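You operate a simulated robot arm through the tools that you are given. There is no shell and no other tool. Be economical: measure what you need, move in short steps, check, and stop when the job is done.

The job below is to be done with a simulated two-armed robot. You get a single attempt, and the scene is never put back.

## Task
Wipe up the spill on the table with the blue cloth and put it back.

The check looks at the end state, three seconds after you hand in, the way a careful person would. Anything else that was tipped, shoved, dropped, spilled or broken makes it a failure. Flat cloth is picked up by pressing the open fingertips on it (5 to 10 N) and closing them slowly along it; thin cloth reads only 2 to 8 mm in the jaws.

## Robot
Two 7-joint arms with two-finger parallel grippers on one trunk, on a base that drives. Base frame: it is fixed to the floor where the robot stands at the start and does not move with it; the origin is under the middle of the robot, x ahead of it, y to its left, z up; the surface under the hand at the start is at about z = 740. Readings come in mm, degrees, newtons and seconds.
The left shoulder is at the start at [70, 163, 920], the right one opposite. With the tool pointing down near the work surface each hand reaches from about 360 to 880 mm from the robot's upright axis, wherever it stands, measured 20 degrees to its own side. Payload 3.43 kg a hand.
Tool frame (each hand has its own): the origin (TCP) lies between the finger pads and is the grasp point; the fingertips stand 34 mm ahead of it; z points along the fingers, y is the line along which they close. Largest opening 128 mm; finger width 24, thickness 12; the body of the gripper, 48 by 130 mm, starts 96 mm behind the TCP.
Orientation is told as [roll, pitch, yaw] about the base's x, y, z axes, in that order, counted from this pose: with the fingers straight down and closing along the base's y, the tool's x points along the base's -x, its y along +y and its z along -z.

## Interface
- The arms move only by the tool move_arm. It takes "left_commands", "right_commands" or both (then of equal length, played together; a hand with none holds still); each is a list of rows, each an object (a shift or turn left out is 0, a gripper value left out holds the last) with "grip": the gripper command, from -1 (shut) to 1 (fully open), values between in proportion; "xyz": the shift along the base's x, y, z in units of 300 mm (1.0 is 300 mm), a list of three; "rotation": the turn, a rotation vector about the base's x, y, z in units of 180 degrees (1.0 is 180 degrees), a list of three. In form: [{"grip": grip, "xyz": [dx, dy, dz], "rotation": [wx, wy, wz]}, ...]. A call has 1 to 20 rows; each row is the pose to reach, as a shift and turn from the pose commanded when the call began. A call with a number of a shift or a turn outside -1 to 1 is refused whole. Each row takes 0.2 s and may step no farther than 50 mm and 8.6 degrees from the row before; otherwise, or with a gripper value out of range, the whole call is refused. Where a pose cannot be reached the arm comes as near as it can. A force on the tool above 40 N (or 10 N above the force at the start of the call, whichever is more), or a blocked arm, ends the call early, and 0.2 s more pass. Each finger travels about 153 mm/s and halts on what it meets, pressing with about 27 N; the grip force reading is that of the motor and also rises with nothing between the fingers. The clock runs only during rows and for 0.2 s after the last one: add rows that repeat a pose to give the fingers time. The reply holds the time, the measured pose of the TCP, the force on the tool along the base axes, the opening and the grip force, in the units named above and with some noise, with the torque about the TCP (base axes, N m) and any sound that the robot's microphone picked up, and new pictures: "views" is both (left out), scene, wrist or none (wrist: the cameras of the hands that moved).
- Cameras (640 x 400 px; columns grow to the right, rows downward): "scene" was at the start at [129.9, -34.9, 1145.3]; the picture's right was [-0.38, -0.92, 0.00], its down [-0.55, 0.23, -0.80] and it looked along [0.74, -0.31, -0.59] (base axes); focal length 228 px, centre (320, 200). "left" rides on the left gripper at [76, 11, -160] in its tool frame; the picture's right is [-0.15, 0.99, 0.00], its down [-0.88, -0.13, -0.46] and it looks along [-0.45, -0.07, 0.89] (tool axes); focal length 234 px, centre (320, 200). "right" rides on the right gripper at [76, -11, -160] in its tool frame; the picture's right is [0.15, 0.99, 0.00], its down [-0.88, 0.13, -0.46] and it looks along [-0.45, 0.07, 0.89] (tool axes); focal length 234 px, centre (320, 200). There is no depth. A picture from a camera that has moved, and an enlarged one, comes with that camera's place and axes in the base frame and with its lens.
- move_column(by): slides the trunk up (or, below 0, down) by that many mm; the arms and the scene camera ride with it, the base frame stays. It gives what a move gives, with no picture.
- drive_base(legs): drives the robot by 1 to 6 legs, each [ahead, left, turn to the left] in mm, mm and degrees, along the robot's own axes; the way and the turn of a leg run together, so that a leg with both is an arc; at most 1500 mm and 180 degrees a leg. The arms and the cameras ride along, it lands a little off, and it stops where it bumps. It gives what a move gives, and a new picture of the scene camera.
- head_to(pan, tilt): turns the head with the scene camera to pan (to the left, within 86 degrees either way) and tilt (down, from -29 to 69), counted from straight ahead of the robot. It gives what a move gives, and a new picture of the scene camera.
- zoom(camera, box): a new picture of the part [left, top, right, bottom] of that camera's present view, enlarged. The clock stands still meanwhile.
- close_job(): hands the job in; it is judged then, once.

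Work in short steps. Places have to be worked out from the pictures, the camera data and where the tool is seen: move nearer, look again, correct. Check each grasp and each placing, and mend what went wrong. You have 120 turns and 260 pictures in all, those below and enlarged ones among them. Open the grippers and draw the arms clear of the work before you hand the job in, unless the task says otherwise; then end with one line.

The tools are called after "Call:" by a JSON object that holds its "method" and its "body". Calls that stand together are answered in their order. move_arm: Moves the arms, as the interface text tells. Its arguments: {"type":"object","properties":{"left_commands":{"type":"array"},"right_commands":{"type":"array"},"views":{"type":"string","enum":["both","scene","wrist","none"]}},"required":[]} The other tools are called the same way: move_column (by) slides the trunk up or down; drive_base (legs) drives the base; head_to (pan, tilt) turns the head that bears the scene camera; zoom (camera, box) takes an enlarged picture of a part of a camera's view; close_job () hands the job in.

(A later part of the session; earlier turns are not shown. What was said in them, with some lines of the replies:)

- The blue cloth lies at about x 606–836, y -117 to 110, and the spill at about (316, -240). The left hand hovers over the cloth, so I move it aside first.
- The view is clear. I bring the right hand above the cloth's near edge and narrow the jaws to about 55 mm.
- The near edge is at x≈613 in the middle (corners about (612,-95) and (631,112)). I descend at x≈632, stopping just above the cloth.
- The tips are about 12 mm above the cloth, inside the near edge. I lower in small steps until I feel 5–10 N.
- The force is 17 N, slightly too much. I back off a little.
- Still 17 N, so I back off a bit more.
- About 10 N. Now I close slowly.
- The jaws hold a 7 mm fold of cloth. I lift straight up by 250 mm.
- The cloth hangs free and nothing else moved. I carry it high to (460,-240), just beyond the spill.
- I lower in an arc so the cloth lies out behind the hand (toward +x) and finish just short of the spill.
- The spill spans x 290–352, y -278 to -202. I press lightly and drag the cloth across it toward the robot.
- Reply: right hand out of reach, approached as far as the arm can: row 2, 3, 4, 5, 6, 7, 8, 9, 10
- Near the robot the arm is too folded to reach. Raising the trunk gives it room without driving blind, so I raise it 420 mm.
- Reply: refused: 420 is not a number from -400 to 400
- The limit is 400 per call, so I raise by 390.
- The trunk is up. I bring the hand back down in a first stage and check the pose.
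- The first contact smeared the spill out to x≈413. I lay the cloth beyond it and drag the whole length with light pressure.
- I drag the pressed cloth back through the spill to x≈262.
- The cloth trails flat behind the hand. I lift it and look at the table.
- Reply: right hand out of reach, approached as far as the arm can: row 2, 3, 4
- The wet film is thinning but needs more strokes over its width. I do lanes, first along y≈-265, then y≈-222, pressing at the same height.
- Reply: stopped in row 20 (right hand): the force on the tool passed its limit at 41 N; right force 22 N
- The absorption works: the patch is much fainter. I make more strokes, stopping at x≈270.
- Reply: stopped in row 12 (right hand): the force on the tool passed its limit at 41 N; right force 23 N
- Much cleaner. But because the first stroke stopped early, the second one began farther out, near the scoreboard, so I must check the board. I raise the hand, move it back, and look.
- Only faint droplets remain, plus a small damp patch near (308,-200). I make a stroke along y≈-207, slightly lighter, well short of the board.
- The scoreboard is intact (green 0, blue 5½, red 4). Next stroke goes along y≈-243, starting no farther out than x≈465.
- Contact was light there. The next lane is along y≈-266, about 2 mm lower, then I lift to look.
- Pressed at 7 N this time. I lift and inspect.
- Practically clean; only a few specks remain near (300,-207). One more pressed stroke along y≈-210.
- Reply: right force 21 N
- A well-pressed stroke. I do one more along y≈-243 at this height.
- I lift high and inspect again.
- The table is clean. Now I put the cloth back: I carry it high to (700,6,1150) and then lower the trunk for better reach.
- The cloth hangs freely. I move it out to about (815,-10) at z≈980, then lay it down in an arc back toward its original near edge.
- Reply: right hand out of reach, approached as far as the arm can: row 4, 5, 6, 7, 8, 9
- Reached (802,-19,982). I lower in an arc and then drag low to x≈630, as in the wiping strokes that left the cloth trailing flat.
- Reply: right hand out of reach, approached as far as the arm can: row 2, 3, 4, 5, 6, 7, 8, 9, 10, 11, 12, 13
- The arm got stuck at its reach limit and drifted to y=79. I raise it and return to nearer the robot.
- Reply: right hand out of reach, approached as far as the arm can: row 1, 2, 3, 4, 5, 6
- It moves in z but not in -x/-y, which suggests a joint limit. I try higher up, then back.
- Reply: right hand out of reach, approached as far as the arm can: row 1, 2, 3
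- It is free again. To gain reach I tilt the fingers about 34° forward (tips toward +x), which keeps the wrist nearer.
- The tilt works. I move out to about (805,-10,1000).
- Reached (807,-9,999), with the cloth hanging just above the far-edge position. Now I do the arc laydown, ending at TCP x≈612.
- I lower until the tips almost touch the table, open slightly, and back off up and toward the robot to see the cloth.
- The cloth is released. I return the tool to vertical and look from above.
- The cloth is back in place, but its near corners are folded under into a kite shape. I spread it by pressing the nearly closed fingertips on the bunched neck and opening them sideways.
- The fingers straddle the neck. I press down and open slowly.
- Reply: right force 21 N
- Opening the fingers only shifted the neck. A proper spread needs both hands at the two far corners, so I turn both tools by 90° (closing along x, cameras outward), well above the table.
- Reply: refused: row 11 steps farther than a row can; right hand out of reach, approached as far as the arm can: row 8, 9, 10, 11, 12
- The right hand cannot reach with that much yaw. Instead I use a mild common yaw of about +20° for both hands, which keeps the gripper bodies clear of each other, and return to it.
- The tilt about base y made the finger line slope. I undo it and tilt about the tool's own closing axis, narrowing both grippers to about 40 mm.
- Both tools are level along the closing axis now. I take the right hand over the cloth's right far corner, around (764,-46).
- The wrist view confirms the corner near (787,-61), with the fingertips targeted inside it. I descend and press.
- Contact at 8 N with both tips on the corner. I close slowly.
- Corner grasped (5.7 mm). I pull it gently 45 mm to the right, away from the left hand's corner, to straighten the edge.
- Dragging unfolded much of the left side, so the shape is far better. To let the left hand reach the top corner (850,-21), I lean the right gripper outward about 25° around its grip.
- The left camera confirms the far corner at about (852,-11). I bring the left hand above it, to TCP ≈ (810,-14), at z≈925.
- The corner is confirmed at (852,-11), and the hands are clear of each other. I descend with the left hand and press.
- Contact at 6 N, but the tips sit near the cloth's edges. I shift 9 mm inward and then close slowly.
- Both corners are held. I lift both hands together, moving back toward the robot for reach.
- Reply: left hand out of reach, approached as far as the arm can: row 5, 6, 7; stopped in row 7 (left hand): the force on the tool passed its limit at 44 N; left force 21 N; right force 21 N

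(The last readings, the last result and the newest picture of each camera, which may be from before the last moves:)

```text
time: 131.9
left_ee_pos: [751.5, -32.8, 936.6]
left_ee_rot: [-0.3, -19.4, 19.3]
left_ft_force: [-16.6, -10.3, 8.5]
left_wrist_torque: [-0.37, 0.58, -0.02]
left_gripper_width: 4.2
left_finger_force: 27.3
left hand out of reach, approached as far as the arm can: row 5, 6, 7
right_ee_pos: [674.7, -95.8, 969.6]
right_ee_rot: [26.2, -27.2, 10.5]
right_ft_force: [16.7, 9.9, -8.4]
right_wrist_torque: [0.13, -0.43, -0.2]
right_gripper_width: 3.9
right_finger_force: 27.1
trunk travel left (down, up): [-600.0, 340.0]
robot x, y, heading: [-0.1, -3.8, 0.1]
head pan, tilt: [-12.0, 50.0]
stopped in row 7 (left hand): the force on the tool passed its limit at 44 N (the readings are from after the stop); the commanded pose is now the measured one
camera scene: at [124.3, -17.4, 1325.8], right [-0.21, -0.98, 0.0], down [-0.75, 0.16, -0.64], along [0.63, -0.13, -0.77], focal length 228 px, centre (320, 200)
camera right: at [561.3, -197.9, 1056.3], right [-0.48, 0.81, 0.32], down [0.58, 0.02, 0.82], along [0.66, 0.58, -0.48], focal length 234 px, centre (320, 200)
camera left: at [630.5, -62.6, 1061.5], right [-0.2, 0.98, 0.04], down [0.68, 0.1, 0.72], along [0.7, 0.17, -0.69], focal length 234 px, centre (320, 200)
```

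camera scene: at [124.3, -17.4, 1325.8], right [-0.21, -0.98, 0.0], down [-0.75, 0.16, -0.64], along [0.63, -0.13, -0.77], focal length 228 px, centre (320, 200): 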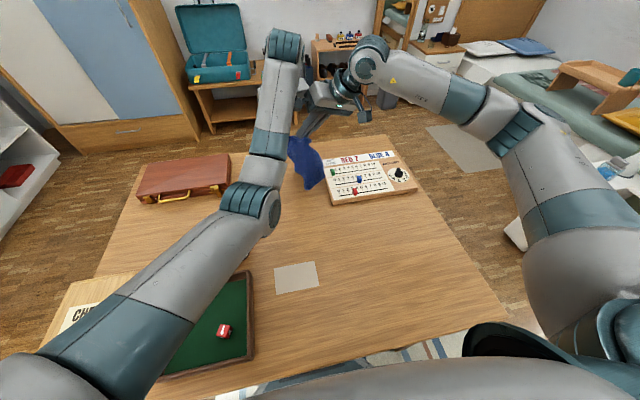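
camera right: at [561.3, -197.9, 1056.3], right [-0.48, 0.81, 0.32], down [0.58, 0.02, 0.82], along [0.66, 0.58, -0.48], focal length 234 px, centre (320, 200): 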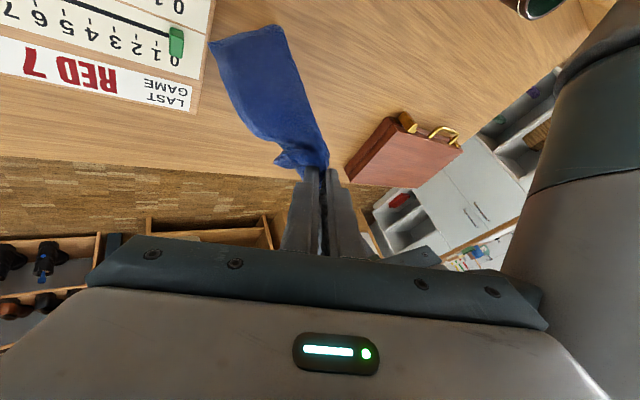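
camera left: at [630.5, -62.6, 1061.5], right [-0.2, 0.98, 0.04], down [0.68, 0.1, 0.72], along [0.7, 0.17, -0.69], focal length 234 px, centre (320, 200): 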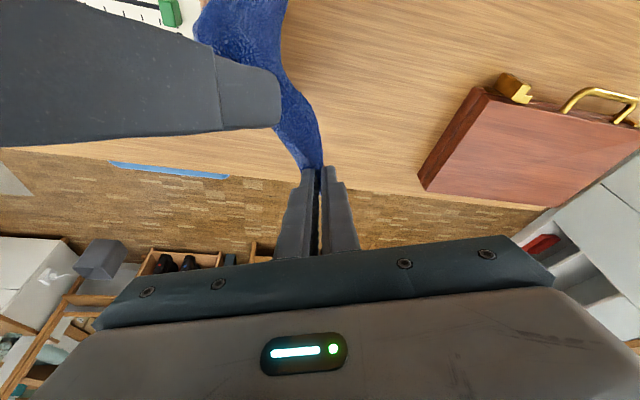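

The left arm is at a limit and the cloth is taut (20 N). I relieve the tension by moving the right hand toward the left one, then shift both to +y where the left arm has room.

Call:
{"method": "move_arm", "body": {"right_commands": [{"xyz": [0.04, 0.035, -0.05]}, {"xyz": [0.06, 0.08, -0.04]}, {"xyz": [0.08, 0.14, -0.01]}, {"xyz": [0.1, 0.2, 0.03]}, {"xyz": [0.12, 0.25, 0.07]}, {"xyz": [0.12, 0.25, 0.07]}], "left_commands": [{"xyz": [0, 0, 0]}, {"xyz": [0, 0.04, 0.02]}, {"xyz": [0, 0.1, 0.06]}, {"xyz": [0, 0.16, 0.1]}, {"xyz": [0, 0.22, 0.14]}, {"xyz": [0, 0.22, 0.14]}]}}

```text
time: 133.3
left_ee_pos: [779.3, 32.2, 968.5]
left_ee_rot: [-0.1, -19.7, 19.6]
left_ft_force: [-0.7, 0.2, -0.4]
left_wrist_torque: [0.01, -0.01, 0.05]
left_gripper_width: 4.2
left_finger_force: 27.3
left hand out of reach, approached as far as the arm can: row 2, 3, 4, 5, 6
right_ee_pos: [709.9, -21.6, 990.4]
right_ee_rot: [26.2, -27.2, 10.4]
right_ft_force: [-1.0, -0.1, -0.1]
right_wrist_torque: [0.04, 0.02, 0.0]
right_gripper_width: 3.7
right_finger_force: 27.5
trunk travel left (down, up): [-600.0, 340.0]
robot x, y, heading: [0.8, -2.5, -0.4]
head pan, tilt: [-12.0, 50.0]
camera scene: at [125.0, -18.3, 1325.7], right [-0.21, -0.98, 0.0], down [-0.75, 0.16, -0.64], along [0.63, -0.13, -0.77], focal length 228 px, centre (320, 200)
camera right: at [596.1, -123.4, 1078.2], right [-0.48, 0.81, 0.32], down [0.58, 0.02, 0.82], along [0.66, 0.58, -0.48], focal length 234 px, centre (320, 200)
camera left: at [657.4, 2.5, 1093.2], right [-0.2, 0.98, 0.05], down [0.68, 0.1, 0.72], along [0.7, 0.18, -0.69], focal length 234 px, centre (320, 200)
```

scene: 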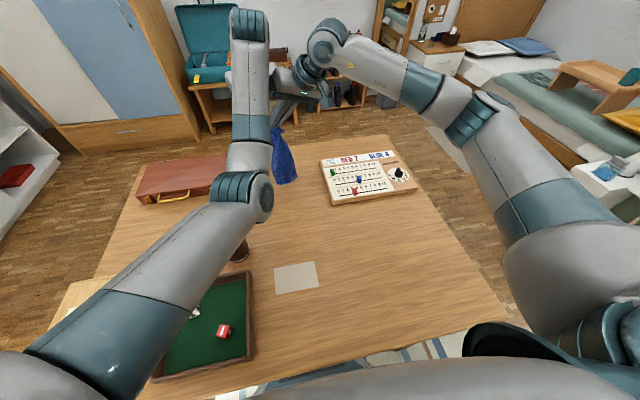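
right: 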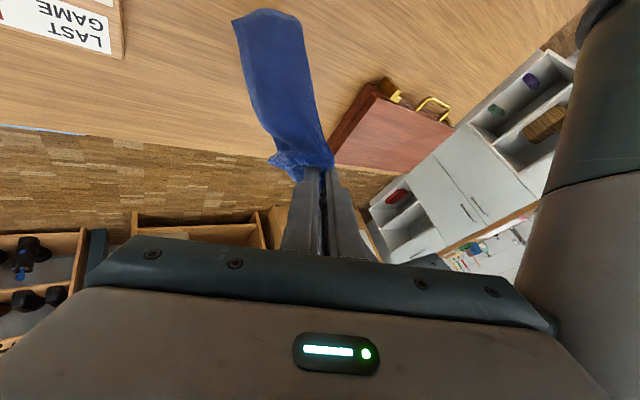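
left: 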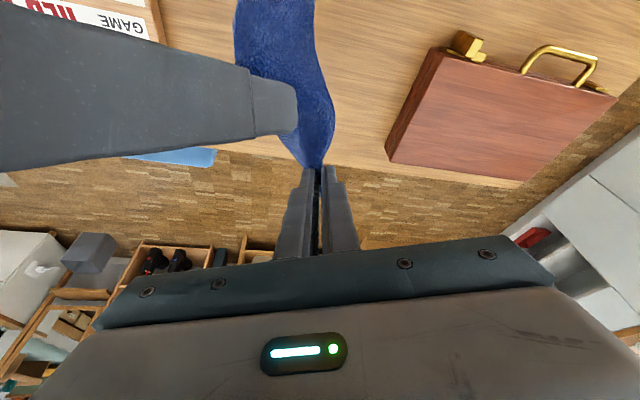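

The cloth hangs from both hands, but the left arm is still at a limit. I raise both hands about 90 mm to free it and try moving it back in x.

Call:
{"method": "move_arm", "body": {"right_commands": [{"xyz": [0, 0, 0.1]}, {"xyz": [0, 0, 0.2]}, {"xyz": [0, 0, 0.3]}, {"xyz": [-0.03, 0, 0.33]}, {"xyz": [-0.06, 0, 0.33]}, {"xyz": [-0.06, 0, 0.33]}], "left_commands": [{"xyz": [0, 0, 0.1]}, {"xyz": [0, 0, 0.2]}, {"xyz": [0, 0, 0.3]}, {"xyz": [-0.05, 0, 0.36]}, {"xyz": [-0.1, 0, 0.36]}, {"xyz": [-0.1, 0, 0.36]}], "views": "scene"}}

```text
time: 134.1
left_ee_pos: [796.7, 29.0, 1047.5]
left_ee_rot: [-0.3, -19.4, 19.4]
left_ft_force: [-13.0, -2.6, 4.1]
left_wrist_torque: [-0.61, 0.08, -0.47]
left_gripper_width: 4.1
left_finger_force: 27.2
left hand out of reach, approached as far as the arm can: row 1, 2, 3
right_ee_pos: [715.1, -26.1, 1072.3]
right_ee_rot: [26.2, -27.2, 9.6]
right_ft_force: [13.7, 0.8, -4.9]
right_wrist_torque: [0.39, -0.05, -0.04]
right_gripper_width: 3.8
right_finger_force: 26.4
trunk travel left (down, up): [-600.0, 340.0]
robot x, y, heading: [-1.9, 0.0, 0.2]
head pan, tilt: [-12.0, 50.0]
stopped in row 3 (right hand): the force on the tool passed its limit at 44 N (the readings are from after the stop); the commanded pose is now the measured one
camera scene: at [124.1, -17.2, 1325.8], right [-0.21, -0.98, 0.0], down [-0.75, 0.16, -0.64], along [0.63, -0.13, -0.77], focal length 228 px, centre (320, 200)
```

scene: 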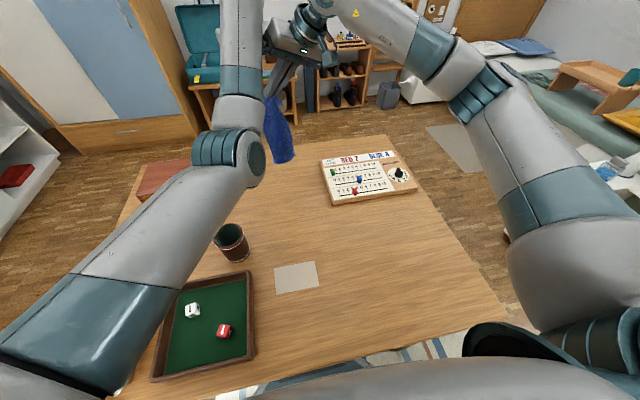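

The left arm drifts outward at its limit. I ease the tension by moving the right hand +x and test the left hand moving -x on its own.

Call:
{"method": "move_arm", "body": {"right_commands": [{"xyz": [0.05, 0.03, 0]}, {"xyz": [0.08, 0.04, 0]}, {"xyz": [0.08, 0.04, 0]}, {"xyz": [0.08, 0.04, 0]}, {"xyz": [0.08, 0.04, 0]}], "left_commands": [{"xyz": [0, 0, 0]}, {"xyz": [-0.04, 0, 0.0]}, {"xyz": [-0.08, 0.0, 0.0]}, {"xyz": [-0.12, 0, 0.0]}, {"xyz": [-0.12, 0, 0]}], "views": "none"}}

```text
time: 135.0
left_ee_pos: [798.2, 33.1, 1047.3]
left_ee_rot: [-0.3, -19.5, 19.6]
left_ft_force: [-0.1, 0.2, 0.1]
left_wrist_torque: [0.0, -0.03, -0.04]
left_gripper_width: 4.3
left_finger_force: 27.2
left hand out of reach, approached as far as the arm can: row 2, 3, 4
right_ee_pos: [739.6, -14.4, 1071.5]
right_ee_rot: [25.9, -27.1, 9.6]
right_ft_force: [0.8, -0.2, 0.1]
right_wrist_torque: [0.04, 0.01, 0.03]
right_gripper_width: 3.9
right_finger_force: 26.5
trunk travel left (down, up): [-600.0, 340.0]
robot x, y, heading: [1.7, 1.0, -0.2]
head pan, tilt: [-12.0, 50.0]
stopped in row 4 (left hand): the force on the tool passed its limit at 41 N (the readings are from after the stop); the commanded pose is now the measured one
```

The hands are obstructing each other, so I stop the two-handed attempt. The left hand releases and withdraws up and left; the right hand keeps the cloth.

Call:
{"method": "move_arm", "body": {"left_commands": [{"grip": -0.6}, {"grip": -0.3}, {"grip": -0.3, "xyz": [0, 0.06, 0.05]}, {"xyz": [0, 0.16, 0.12]}, {"xyz": [0, 0.28, 0.2]}, {"xyz": [-0.04, 0.42, 0.24]}, {"xyz": [-0.1, 0.55, 0.26]}, {"xyz": [-0.2, 0.67, 0.28]}, {"xyz": [-0.3, 0.78, 0.3]}, {"xyz": [-0.42, 0.88, 0.32]}, {"xyz": [-0.54, 0.96, 0.34]}, {"xyz": [-0.68, 1.0, 0.36]}, {"xyz": [-0.82, 1.0, 0.38]}, {"xyz": [-0.82, 1.0, 0.38]}]}}

```text
time: 138.0
left_ee_pos: [571.1, 395.0, 1165.7]
left_ee_rot: [-0.1, -19.5, 19.5]
left_ft_force: [0.4, -0.8, 0.0]
left_wrist_torque: [0.03, 0.05, -0.01]
left_gripper_width: 44.6
left_finger_force: 0.0
left hand out of reach, approached as far as the arm can: row 3, 4, 5, 6, 7, 8, 9, 10, 11, 12, 13, 14
right_ee_pos: [740.4, -14.4, 1071.1]
right_ee_rot: [25.9, -27.0, 9.7]
right_ft_force: [0.6, -0.2, -0.3]
right_wrist_torque: [0.04, 0.04, 0.03]
right_gripper_width: 3.8
right_finger_force: 27.2
trunk travel left (down, up): [-600.0, 340.0]
robot x, y, heading: [5.1, 1.6, 0.1]
head pan, tilt: [-12.0, 50.0]
camera scene: at [125.8, -17.6, 1325.6], right [-0.21, -0.98, 0.0], down [-0.75, 0.16, -0.64], along [0.63, -0.13, -0.77], focal length 228 px, centre (320, 200)
camera left: at [450.1, 365.4, 1291.8], right [-0.2, 0.98, 0.04], down [0.68, 0.11, 0.72], along [0.7, 0.17, -0.69], focal length 234 px, centre (320, 200)
```

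scene: 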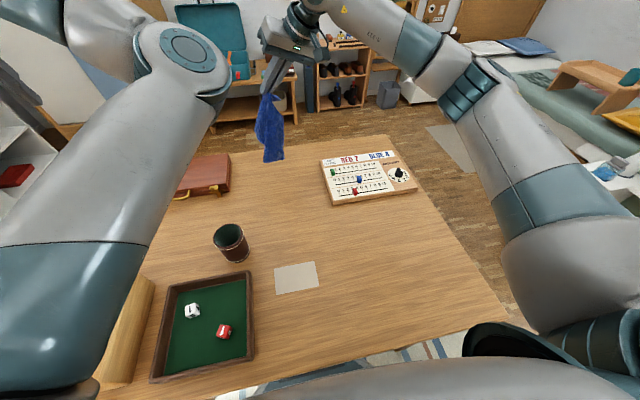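
left: 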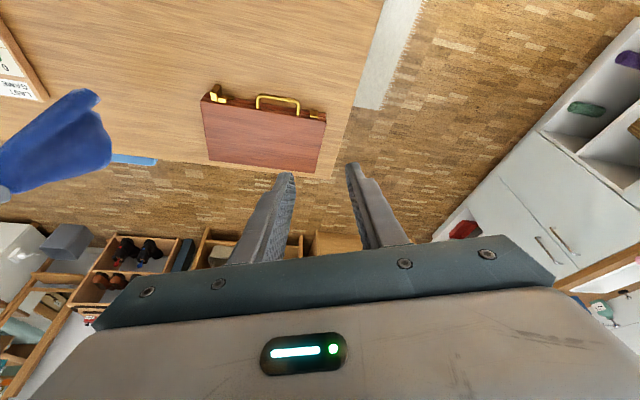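

The left hand is clear. I level the right hand again and carry the cloth above its far-left corner spot, so I can lay it along its diagonal.

Call:
{"method": "move_arm", "body": {"right_commands": [{"xyz": [0.03, 0.04, 0.02], "rotation": [-0.035, 0, 0]}, {"xyz": [0.06, 0.1, 0.04], "rotation": [-0.07, 0, 0]}, {"xyz": [0.1, 0.16, 0.06], "rotation": [-0.105, 0, 0]}, {"xyz": [0.14, 0.22, 0.06], "rotation": [-0.14, 0, 0]}, {"xyz": [0.2, 0.28, 0.06], "rotation": [-0.14, 0, 0]}, {"xyz": [0.25, 0.31, 0.06], "rotation": [-0.14, 0, 0]}, {"xyz": [0.25, 0.31, 0.04], "rotation": [-0.14, 0, 0]}, {"xyz": [0.25, 0.31, 0.04], "rotation": [-0.14, 0, 0]}]}}

```text
time: 139.8
left_ee_pos: [570.7, 395.6, 1167.1]
left_ee_rot: [-0.3, -19.6, 19.7]
left_ft_force: [0.2, 0.7, 0.7]
left_wrist_torque: [-0.02, -0.05, 0.01]
left_gripper_width: 44.9
left_finger_force: 0.0
right_ee_pos: [814.8, 78.8, 1084.9]
right_ee_rot: [-0.6, -20.4, 20.5]
right_ft_force: [-0.4, 0.4, -1.0]
right_wrist_torque: [0.06, 0.02, 0.0]
right_gripper_width: 4.1
right_finger_force: 26.7
trunk travel left (down, up): [-600.0, 340.0]
robot x, y, heading: [-0.6, 1.1, 0.2]
head pan, tilt: [-12.0, 50.0]
camera scene: at [124.9, -17.1, 1325.8], right [-0.21, -0.98, 0.0], down [-0.75, 0.16, -0.64], along [0.63, -0.13, -0.77], focal length 228 px, centre (320, 200)
camera right: at [699.4, 26.2, 1207.2], right [-0.47, 0.88, -0.06], down [0.58, 0.36, 0.73], along [0.67, 0.31, -0.68], focal length 234 px, centre (320, 200)
```

scene: 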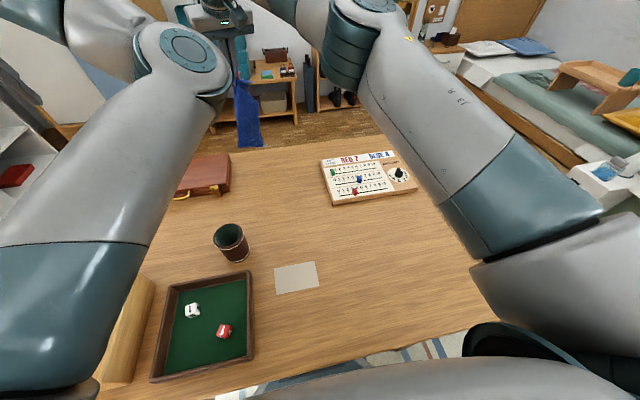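
right: 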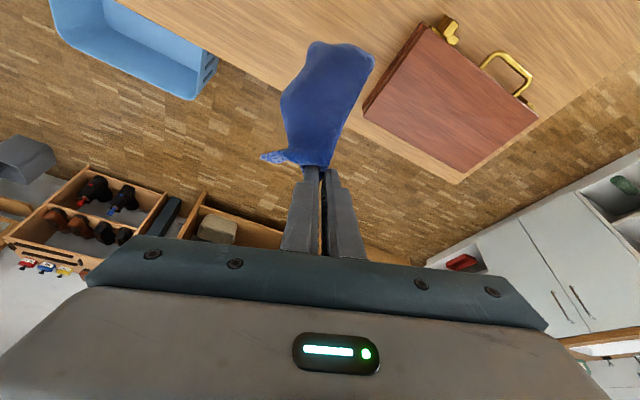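

Clear. Now the diagonal arc laydown from far-left to near-right.

Call:
{"method": "move_arm", "body": {"right_commands": [{"xyz": [0, 0, -0.12]}, {"xyz": [-0.034, -0.028, -0.26]}, {"xyz": [-0.082, -0.067, -0.38]}, {"xyz": [-0.137, -0.112, -0.5]}, {"xyz": [-0.206, -0.168, -0.61]}, {"xyz": [-0.275, -0.224, -0.71]}, {"xyz": [-0.344, -0.28, -0.795]}, {"xyz": [-0.412, -0.336, -0.865]}, {"xyz": [-0.481, -0.392, -0.92]}, {"xyz": [-0.55, -0.448, -0.955]}, {"xyz": [-0.618, -0.504, -0.98]}, {"xyz": [-0.687, -0.56, -0.985]}, {"xyz": [-0.687, -0.56, -0.985]}]}}

Call:
{"method": "zoom", "body": {"camera": "scene", "box": [220, 140, 332, 210]}}

```text
time: 142.6
left_ee_pos: [572.0, 395.6, 1166.2]
left_ee_rot: [-0.3, -19.5, 19.6]
left_ft_force: [0.0, 0.0, -0.4]
left_wrist_torque: [-0.01, 0.03, 0.01]
left_gripper_width: 44.8
left_finger_force: 0.1
right_ee_pos: [609.7, -90.5, 788.9]
right_ee_rot: [-0.7, -20.2, 20.5]
right_ft_force: [-1.1, -0.3, 2.6]
right_wrist_torque: [0.02, 0.0, -0.01]
right_gripper_width: 3.6
right_finger_force: 27.0
trunk travel left (down, up): [-600.0, 340.0]
robot x, y, heading: [0.5, 2.6, -0.1]
head pan, tilt: [-12.0, 50.0]
camera scene: at [125.2, -16.8, 1325.7], right [-0.21, -0.98, 0.0], down [-0.75, 0.16, -0.64], along [0.63, -0.13, -0.77], focal length 228 px, centre (320, 200)
camera right: at [494.2, -142.7, 910.8], right [-0.47, 0.88, -0.06], down [0.58, 0.36, 0.73], along [0.67, 0.31, -0.68], focal length 234 px, centre (320, 200)
```

scene: 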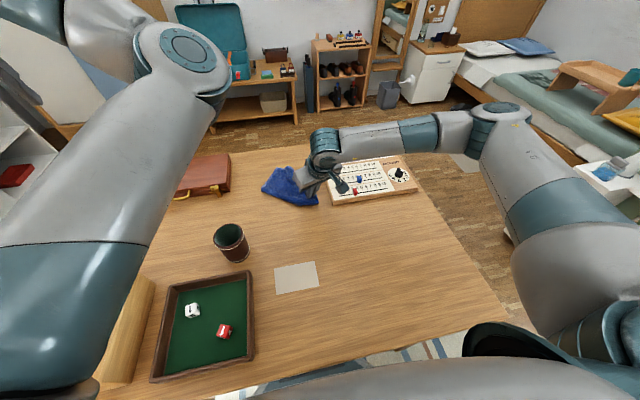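
right: 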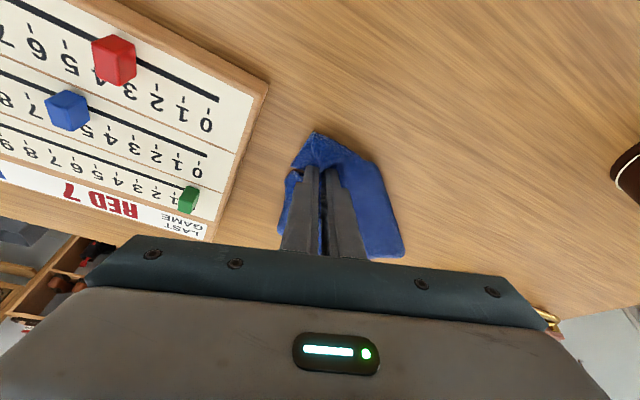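

```text
5.71 times, centred on (276, 175) of scene
camera zoom: at [125.2, -16.8, 1325.7], right [-0.21, -0.98, 0.0], down [-0.75, 0.16, -0.64], along [0.63, -0.13, -0.77], focal length 1303 px, centre (571, 343)
```

zoom: 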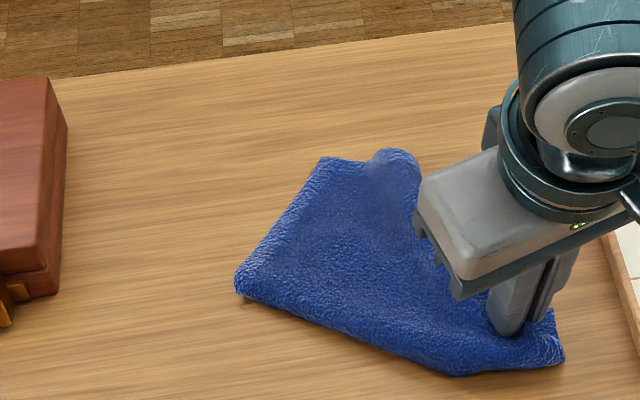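

It lies broader this time. I release it, back off and look.

Call:
{"method": "move_arm", "body": {"right_commands": [{"xyz": [0, 0, -0.015]}, {"grip": -0.8, "xyz": [0, 0, -0.015]}, {"grip": -0.6, "xyz": [0, 0, -0.015]}, {"grip": -0.6, "xyz": [-0.01, 0, 0.04]}, {"xyz": [-0.05, -0.02, 0.15]}, {"xyz": [-0.12, -0.04, 0.28]}, {"xyz": [-0.2, -0.08, 0.4]}, {"xyz": [-0.3, -0.15, 0.5]}, {"xyz": [-0.4, -0.22, 0.58]}, {"xyz": [-0.4, -0.22, 0.58]}]}}

Call:
{"method": "zoom", "body": {"camera": "scene", "box": [220, 140, 332, 210]}}

```text
time: 144.8
left_ee_pos: [571.5, 395.9, 1166.1]
left_ee_rot: [-0.3, -19.5, 19.4]
left_ft_force: [0.0, -0.1, -0.3]
left_wrist_torque: [-0.01, 0.04, -0.02]
left_gripper_width: 44.8
left_finger_force: 0.0
right_ee_pos: [489.3, -157.0, 963.4]
right_ee_rot: [-0.7, -20.3, 20.6]
right_ft_force: [-0.5, -0.5, 0.1]
right_wrist_torque: [0.02, -0.01, 0.01]
right_gripper_width: 25.4
right_finger_force: 0.1
trunk travel left (down, up): [-600.0, 340.0]
robot x, y, heading: [1.5, -3.4, 0.3]
head pan, tilt: [-12.0, 50.0]
camera scene: at [125.6, -17.0, 1325.7], right [-0.21, -0.98, 0.0], down [-0.75, 0.16, -0.64], along [0.63, -0.13, -0.77], focal length 228 px, centre (320, 200)
camera right: at [373.9, -210.4, 1085.0], right [-0.47, 0.88, -0.06], down [0.58, 0.36, 0.73], along [0.67, 0.31, -0.68], focal length 234 px, centre (320, 200)
```

scene: 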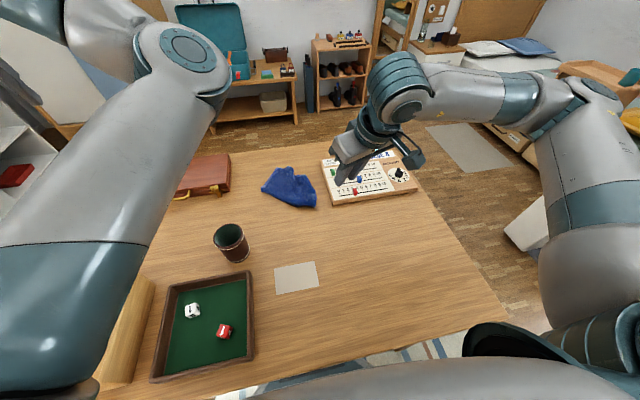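
right: 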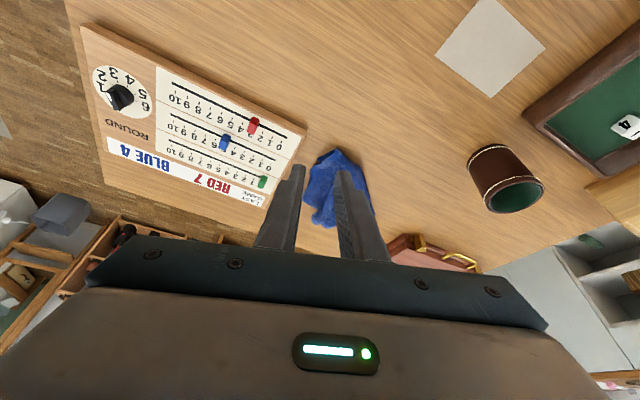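

```text
5.71 times, centred on (276, 175) of scene
camera zoom: at [125.6, -17.0, 1325.7], right [-0.21, -0.98, 0.0], down [-0.75, 0.16, -0.64], along [0.63, -0.13, -0.77], focal length 1303 px, centre (571, 343)
```

zoom: 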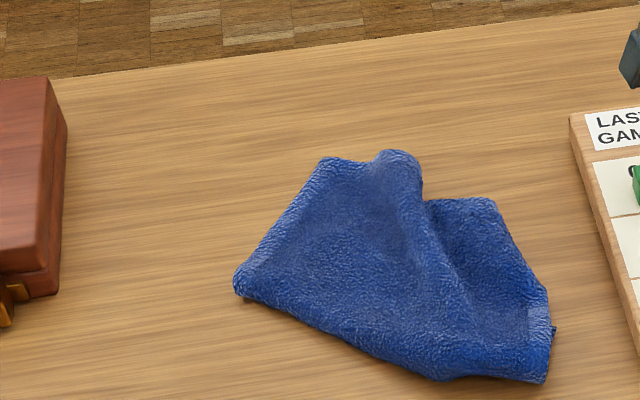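

Now it covers its spot better, rumpled and centred around (695,-20), about 30 mm short of the original. I grasp the far-left edge near (765,10) and pull it gently far-left to centre and flatten it.

Call:
{"method": "move_arm", "body": {"right_commands": [{"grip": -0.37, "xyz": [0.1, 0.06, 0.05]}, {"xyz": [0.22, 0.13, 0.05]}, {"xyz": [0.34, 0.2, 0.05]}, {"xyz": [0.46, 0.28, 0.03]}, {"xyz": [0.58, 0.36, 0]}, {"xyz": [0.7, 0.43, -0.04]}, {"xyz": [0.8, 0.5, -0.12]}, {"xyz": [0.88, 0.543, -0.22]}, {"xyz": [0.883, 0.543, -0.36]}, {"xyz": [0.883, 0.543, -0.48]}, {"xyz": [0.883, 0.543, -0.56]}, {"xyz": [0.883, 0.543, -0.56]}], "views": "wrist"}}

```text
time: 147.4
left_ee_pos: [570.4, 396.1, 1166.5]
left_ee_rot: [-0.3, -19.7, 19.5]
left_ft_force: [1.1, -0.2, 0.1]
left_wrist_torque: [0.01, -0.02, -0.02]
left_gripper_width: 44.8
left_finger_force: 0.0
right_ee_pos: [754.1, 5.6, 795.8]
right_ee_rot: [-0.7, -20.5, 20.5]
right_ft_force: [-0.7, 0.3, -0.1]
right_wrist_torque: [-0.01, -0.01, -0.01]
right_gripper_width: 40.2
right_finger_force: 0.1
trunk travel left (down, up): [-600.0, 340.0]
robot x, y, heading: [-0.5, -4.3, 0.0]
head pan, tilt: [-12.0, 50.0]
camera right: at [637.9, -46.3, 917.8], right [-0.47, 0.88, -0.06], down [0.58, 0.36, 0.73], along [0.67, 0.31, -0.68], focal length 234 px, centre (320, 200)
```

right: 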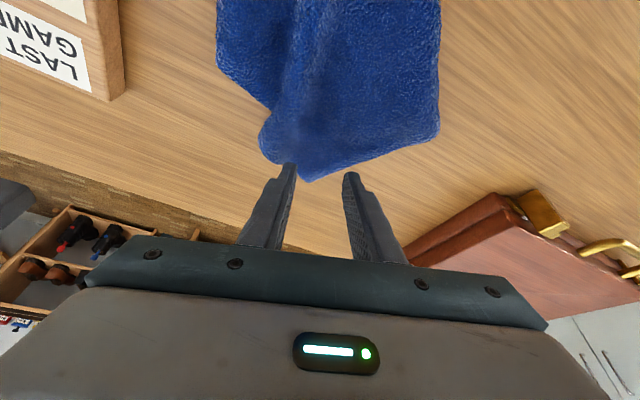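

The tips would land right on the edge, so I shift about 16 mm inward, then press and close.

Call:
{"method": "move_arm", "body": {"right_commands": [{"xyz": [-0.055, -0.015, 0.0]}, {"xyz": [-0.055, -0.015, -0.03]}, {"xyz": [-0.055, -0.015, -0.045]}, {"xyz": [-0.055, -0.015, -0.053]}, {"xyz": [-0.055, -0.015, -0.053]}], "views": "wrist"}}

```text
time: 148.6
left_ee_pos: [571.5, 394.6, 1167.9]
left_ee_rot: [-0.2, -19.6, 19.4]
left_ft_force: [0.3, -0.4, 0.3]
left_wrist_torque: [-0.03, -0.01, 0.03]
left_gripper_width: 44.9
left_finger_force: 0.1
right_ee_pos: [736.6, 2.3, 779.4]
right_ee_rot: [-0.7, -20.4, 20.5]
right_ft_force: [0.5, -0.6, 2.4]
right_wrist_torque: [0.08, -0.05, -0.03]
right_gripper_width: 39.8
right_finger_force: 0.0
trunk travel left (down, up): [-600.0, 340.0]
robot x, y, heading: [-0.2, -2.7, 0.0]
head pan, tilt: [-12.0, 50.0]
camera right: at [621.5, -50.4, 901.8], right [-0.47, 0.88, -0.06], down [0.58, 0.36, 0.73], along [0.67, 0.31, -0.68], focal length 234 px, centre (320, 200)
```

right: 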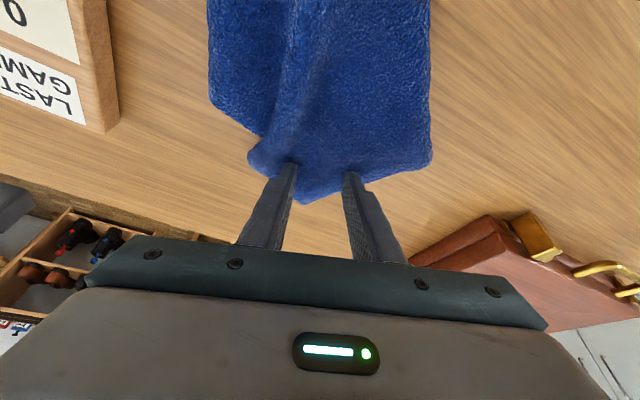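

Light contact on the cloth. I press 2 mm more, close slowly, and then pull about 40 mm far-left at low height.

Call:
{"method": "move_arm", "body": {"right_commands": [{"xyz": [0, 0, -0.006]}, {"grip": -0.45, "xyz": [0, 0, -0.006]}, {"grip": -0.53, "xyz": [0, 0, -0.006]}, {"grip": -0.61, "xyz": [0, 0, -0.006]}, {"grip": -0.69, "xyz": [0, 0, -0.006]}, {"grip": -0.77, "xyz": [0, 0, -0.006]}, {"grip": -0.85, "xyz": [0, 0, -0.006]}, {"grip": -0.93, "xyz": [0, 0, -0.006]}, {"grip": -1, "xyz": [0, 0, -0.006]}, {"grip": -1, "xyz": [0, 0, -0.006]}, {"xyz": [0.02, 0.015, 0.015]}, {"xyz": [0.05, 0.03, 0.015]}, {"xyz": [0.08, 0.05, 0.015]}, {"xyz": [0.11, 0.07, 0.015]}, {"xyz": [0.13, 0.08, 0.015]}, {"xyz": [0.13, 0.08, 0.015]}], "views": "wrist"}}

Call:
{"method": "zoom", "body": {"camera": "scene", "box": [220, 140, 332, 210]}}

```text
time: 152.0
left_ee_pos: [570.7, 395.2, 1166.3]
left_ee_rot: [-0.2, -19.6, 19.5]
left_ft_force: [-0.4, 0.4, -0.4]
left_wrist_torque: [-0.01, -0.02, 0.02]
left_gripper_width: 44.7
left_finger_force: 0.1
right_ee_pos: [775.2, 26.1, 784.4]
right_ee_rot: [-0.6, -20.5, 20.5]
right_ft_force: [-0.6, -0.3, -0.6]
right_wrist_torque: [-0.02, 0.02, 0.02]
right_gripper_width: 4.1
right_finger_force: 26.8
trunk travel left (down, up): [-600.0, 340.0]
robot x, y, heading: [-1.7, -1.9, -0.1]
head pan, tilt: [-12.0, 50.0]
camera right: at [660.1, -25.8, 905.6], right [-0.47, 0.88, -0.06], down [0.58, 0.36, 0.73], along [0.67, 0.31, -0.68], focal length 234 px, centre (320, 200)
```

right: 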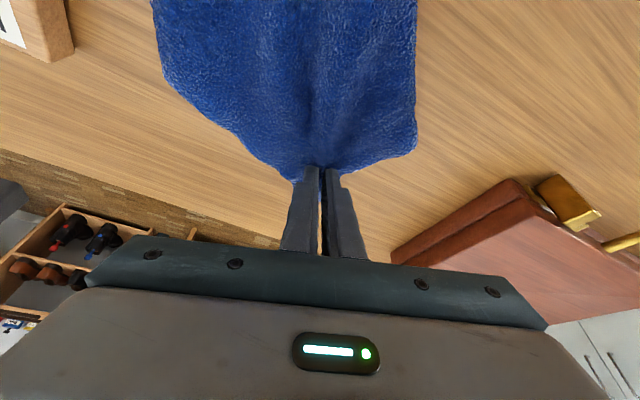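

```text
5.71 times, centred on (276, 175) of scene
camera zoom: at [124.9, -17.4, 1325.7], right [-0.21, -0.98, 0.0], down [-0.75, 0.16, -0.64], along [0.63, -0.13, -0.77], focal length 1303 px, centre (571, 343)
```

zoom: 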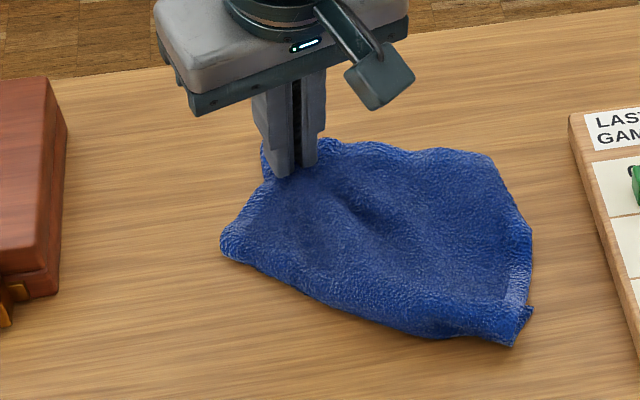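

Excellent: it is now spread nearly flat, centred about (715,-10) against the original (722,-3). I release gently and retreat.

Call:
{"method": "move_arm", "body": {"right_commands": [{"xyz": [0, 0, -0.012]}, {"grip": -0.9, "xyz": [0, 0, -0.012]}, {"grip": -0.75, "xyz": [0, 0, -0.012]}, {"grip": -0.65, "xyz": [0, 0, -0.012]}, {"xyz": [0, 0, 0.05]}, {"xyz": [-0.02, 0, 0.18]}, {"xyz": [-0.05, 0, 0.32]}, {"xyz": [-0.1, 0, 0.45]}, {"xyz": [-0.2, -0.05, 0.55]}, {"xyz": [-0.3, -0.12, 0.63]}, {"xyz": [-0.42, -0.2, 0.7]}, {"xyz": [-0.54, -0.28, 0.75]}, {"xyz": [-0.66, -0.36, 0.8]}, {"xyz": [-0.78, -0.44, 0.85]}, {"xyz": [-0.9, -0.52, 0.88]}, {"grip": 1, "xyz": [-0.98, -0.62, 0.9]}, {"xyz": [-1.0, -0.75, 0.9]}, {"xyz": [-1.0, -0.88, 0.9]}], "left_commands": [{}, {}, {}, {}, {}, {}, {}, {}, {}, {}, {}, {}, {}, {}, {}, {"grip": 1}, {"grip": 1}, {"grip": 1}], "views": "scene"}}

Call:
{"method": "zoom", "body": {"camera": "scene", "box": [180, 120, 420, 270]}}

```text
time: 155.8
left_ee_pos: [570.2, 394.7, 1168.2]
left_ee_rot: [-0.1, -19.7, 19.5]
left_ft_force: [-0.1, -1.0, 0.5]
left_wrist_torque: [0.03, 0.0, 0.0]
left_gripper_width: 127.8
left_finger_force: 0.1
right_ee_pos: [477.0, -238.4, 1052.5]
right_ee_rot: [-0.5, -20.5, 20.6]
right_ft_force: [0.4, 0.1, 0.3]
right_wrist_torque: [-0.01, -0.01, 0.0]
right_gripper_width: 128.0
right_finger_force: 0.1
trunk travel left (down, up): [-600.0, 340.0]
robot x, y, heading: [-4.9, -1.4, 0.1]
head pan, tilt: [-12.0, 50.0]
camera scene: at [124.2, -19.0, 1325.8], right [-0.21, -0.98, 0.0], down [-0.75, 0.16, -0.64], along [0.63, -0.13, -0.77], focal length 228 px, centre (320, 200)
```

scene: 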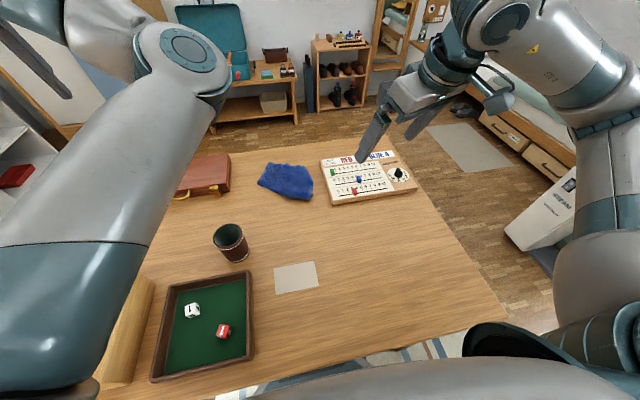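

```text
2.67 times, centred on (300, 195) of scene
camera zoom: at [124.2, -19.0, 1325.8], right [-0.21, -0.98, 0.0], down [-0.75, 0.16, -0.64], along [0.63, -0.13, -0.77], focal length 608 px, centre (373, 213)
```

zoom: 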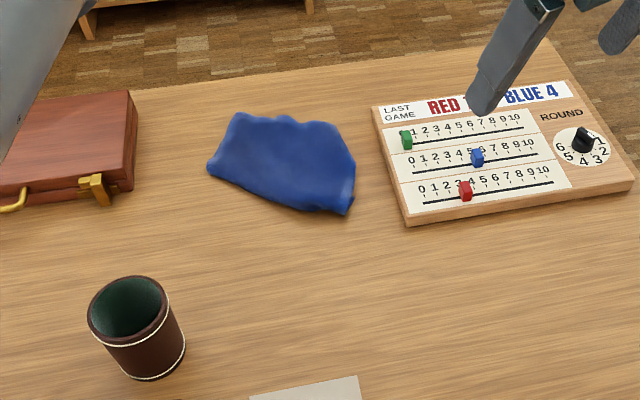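

The cloth is back, spread on its spot, and nothing else moved. One last check of the wiped area.

Call:
{"method": "zoom", "body": {"camera": "scene", "box": [300, 200, 508, 330]}}

Call:
{"method": "zoom", "body": {"camera": "right", "box": [200, 0, 520, 200]}}

```text
3.08 times, centred on (404, 265) of scene
camera zoom: at [124.2, -19.0, 1325.8], right [-0.21, -0.98, 0.0], down [-0.75, 0.16, -0.64], along [0.63, -0.13, -0.77], focal length 702 px, centre (62, 0)
```

zoom: 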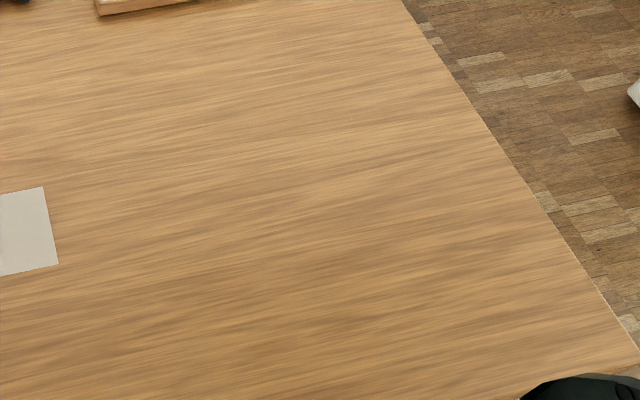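

```text
2.00 times, centred on (360, 100) of right
camera zoom: at [361.7, -292.0, 1175.3], right [-0.47, 0.88, -0.06], down [0.58, 0.36, 0.73], along [0.67, 0.31, -0.68], focal length 468 px, centre (240, 400)
```

zoom: 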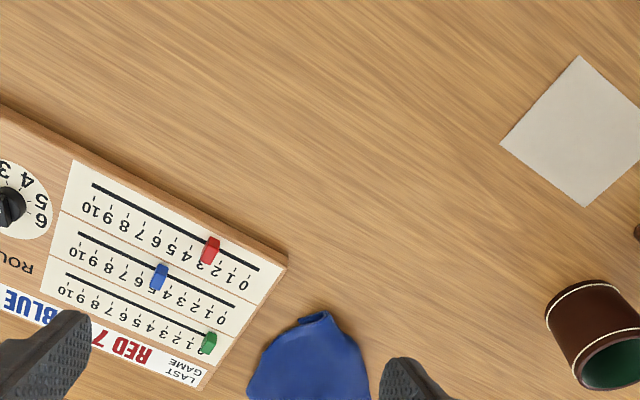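

The table is clean and dry, the cloth is back, and both arms are clear with open grippers. I hand in.

Call:
{"method": "close_job", "body": {}}

```text
The job is handed in.
```

The spill is wiped up and the blue cloth is back on its original spot, spread out but slightly rumpled with one corner folded; nothing else looks moved.
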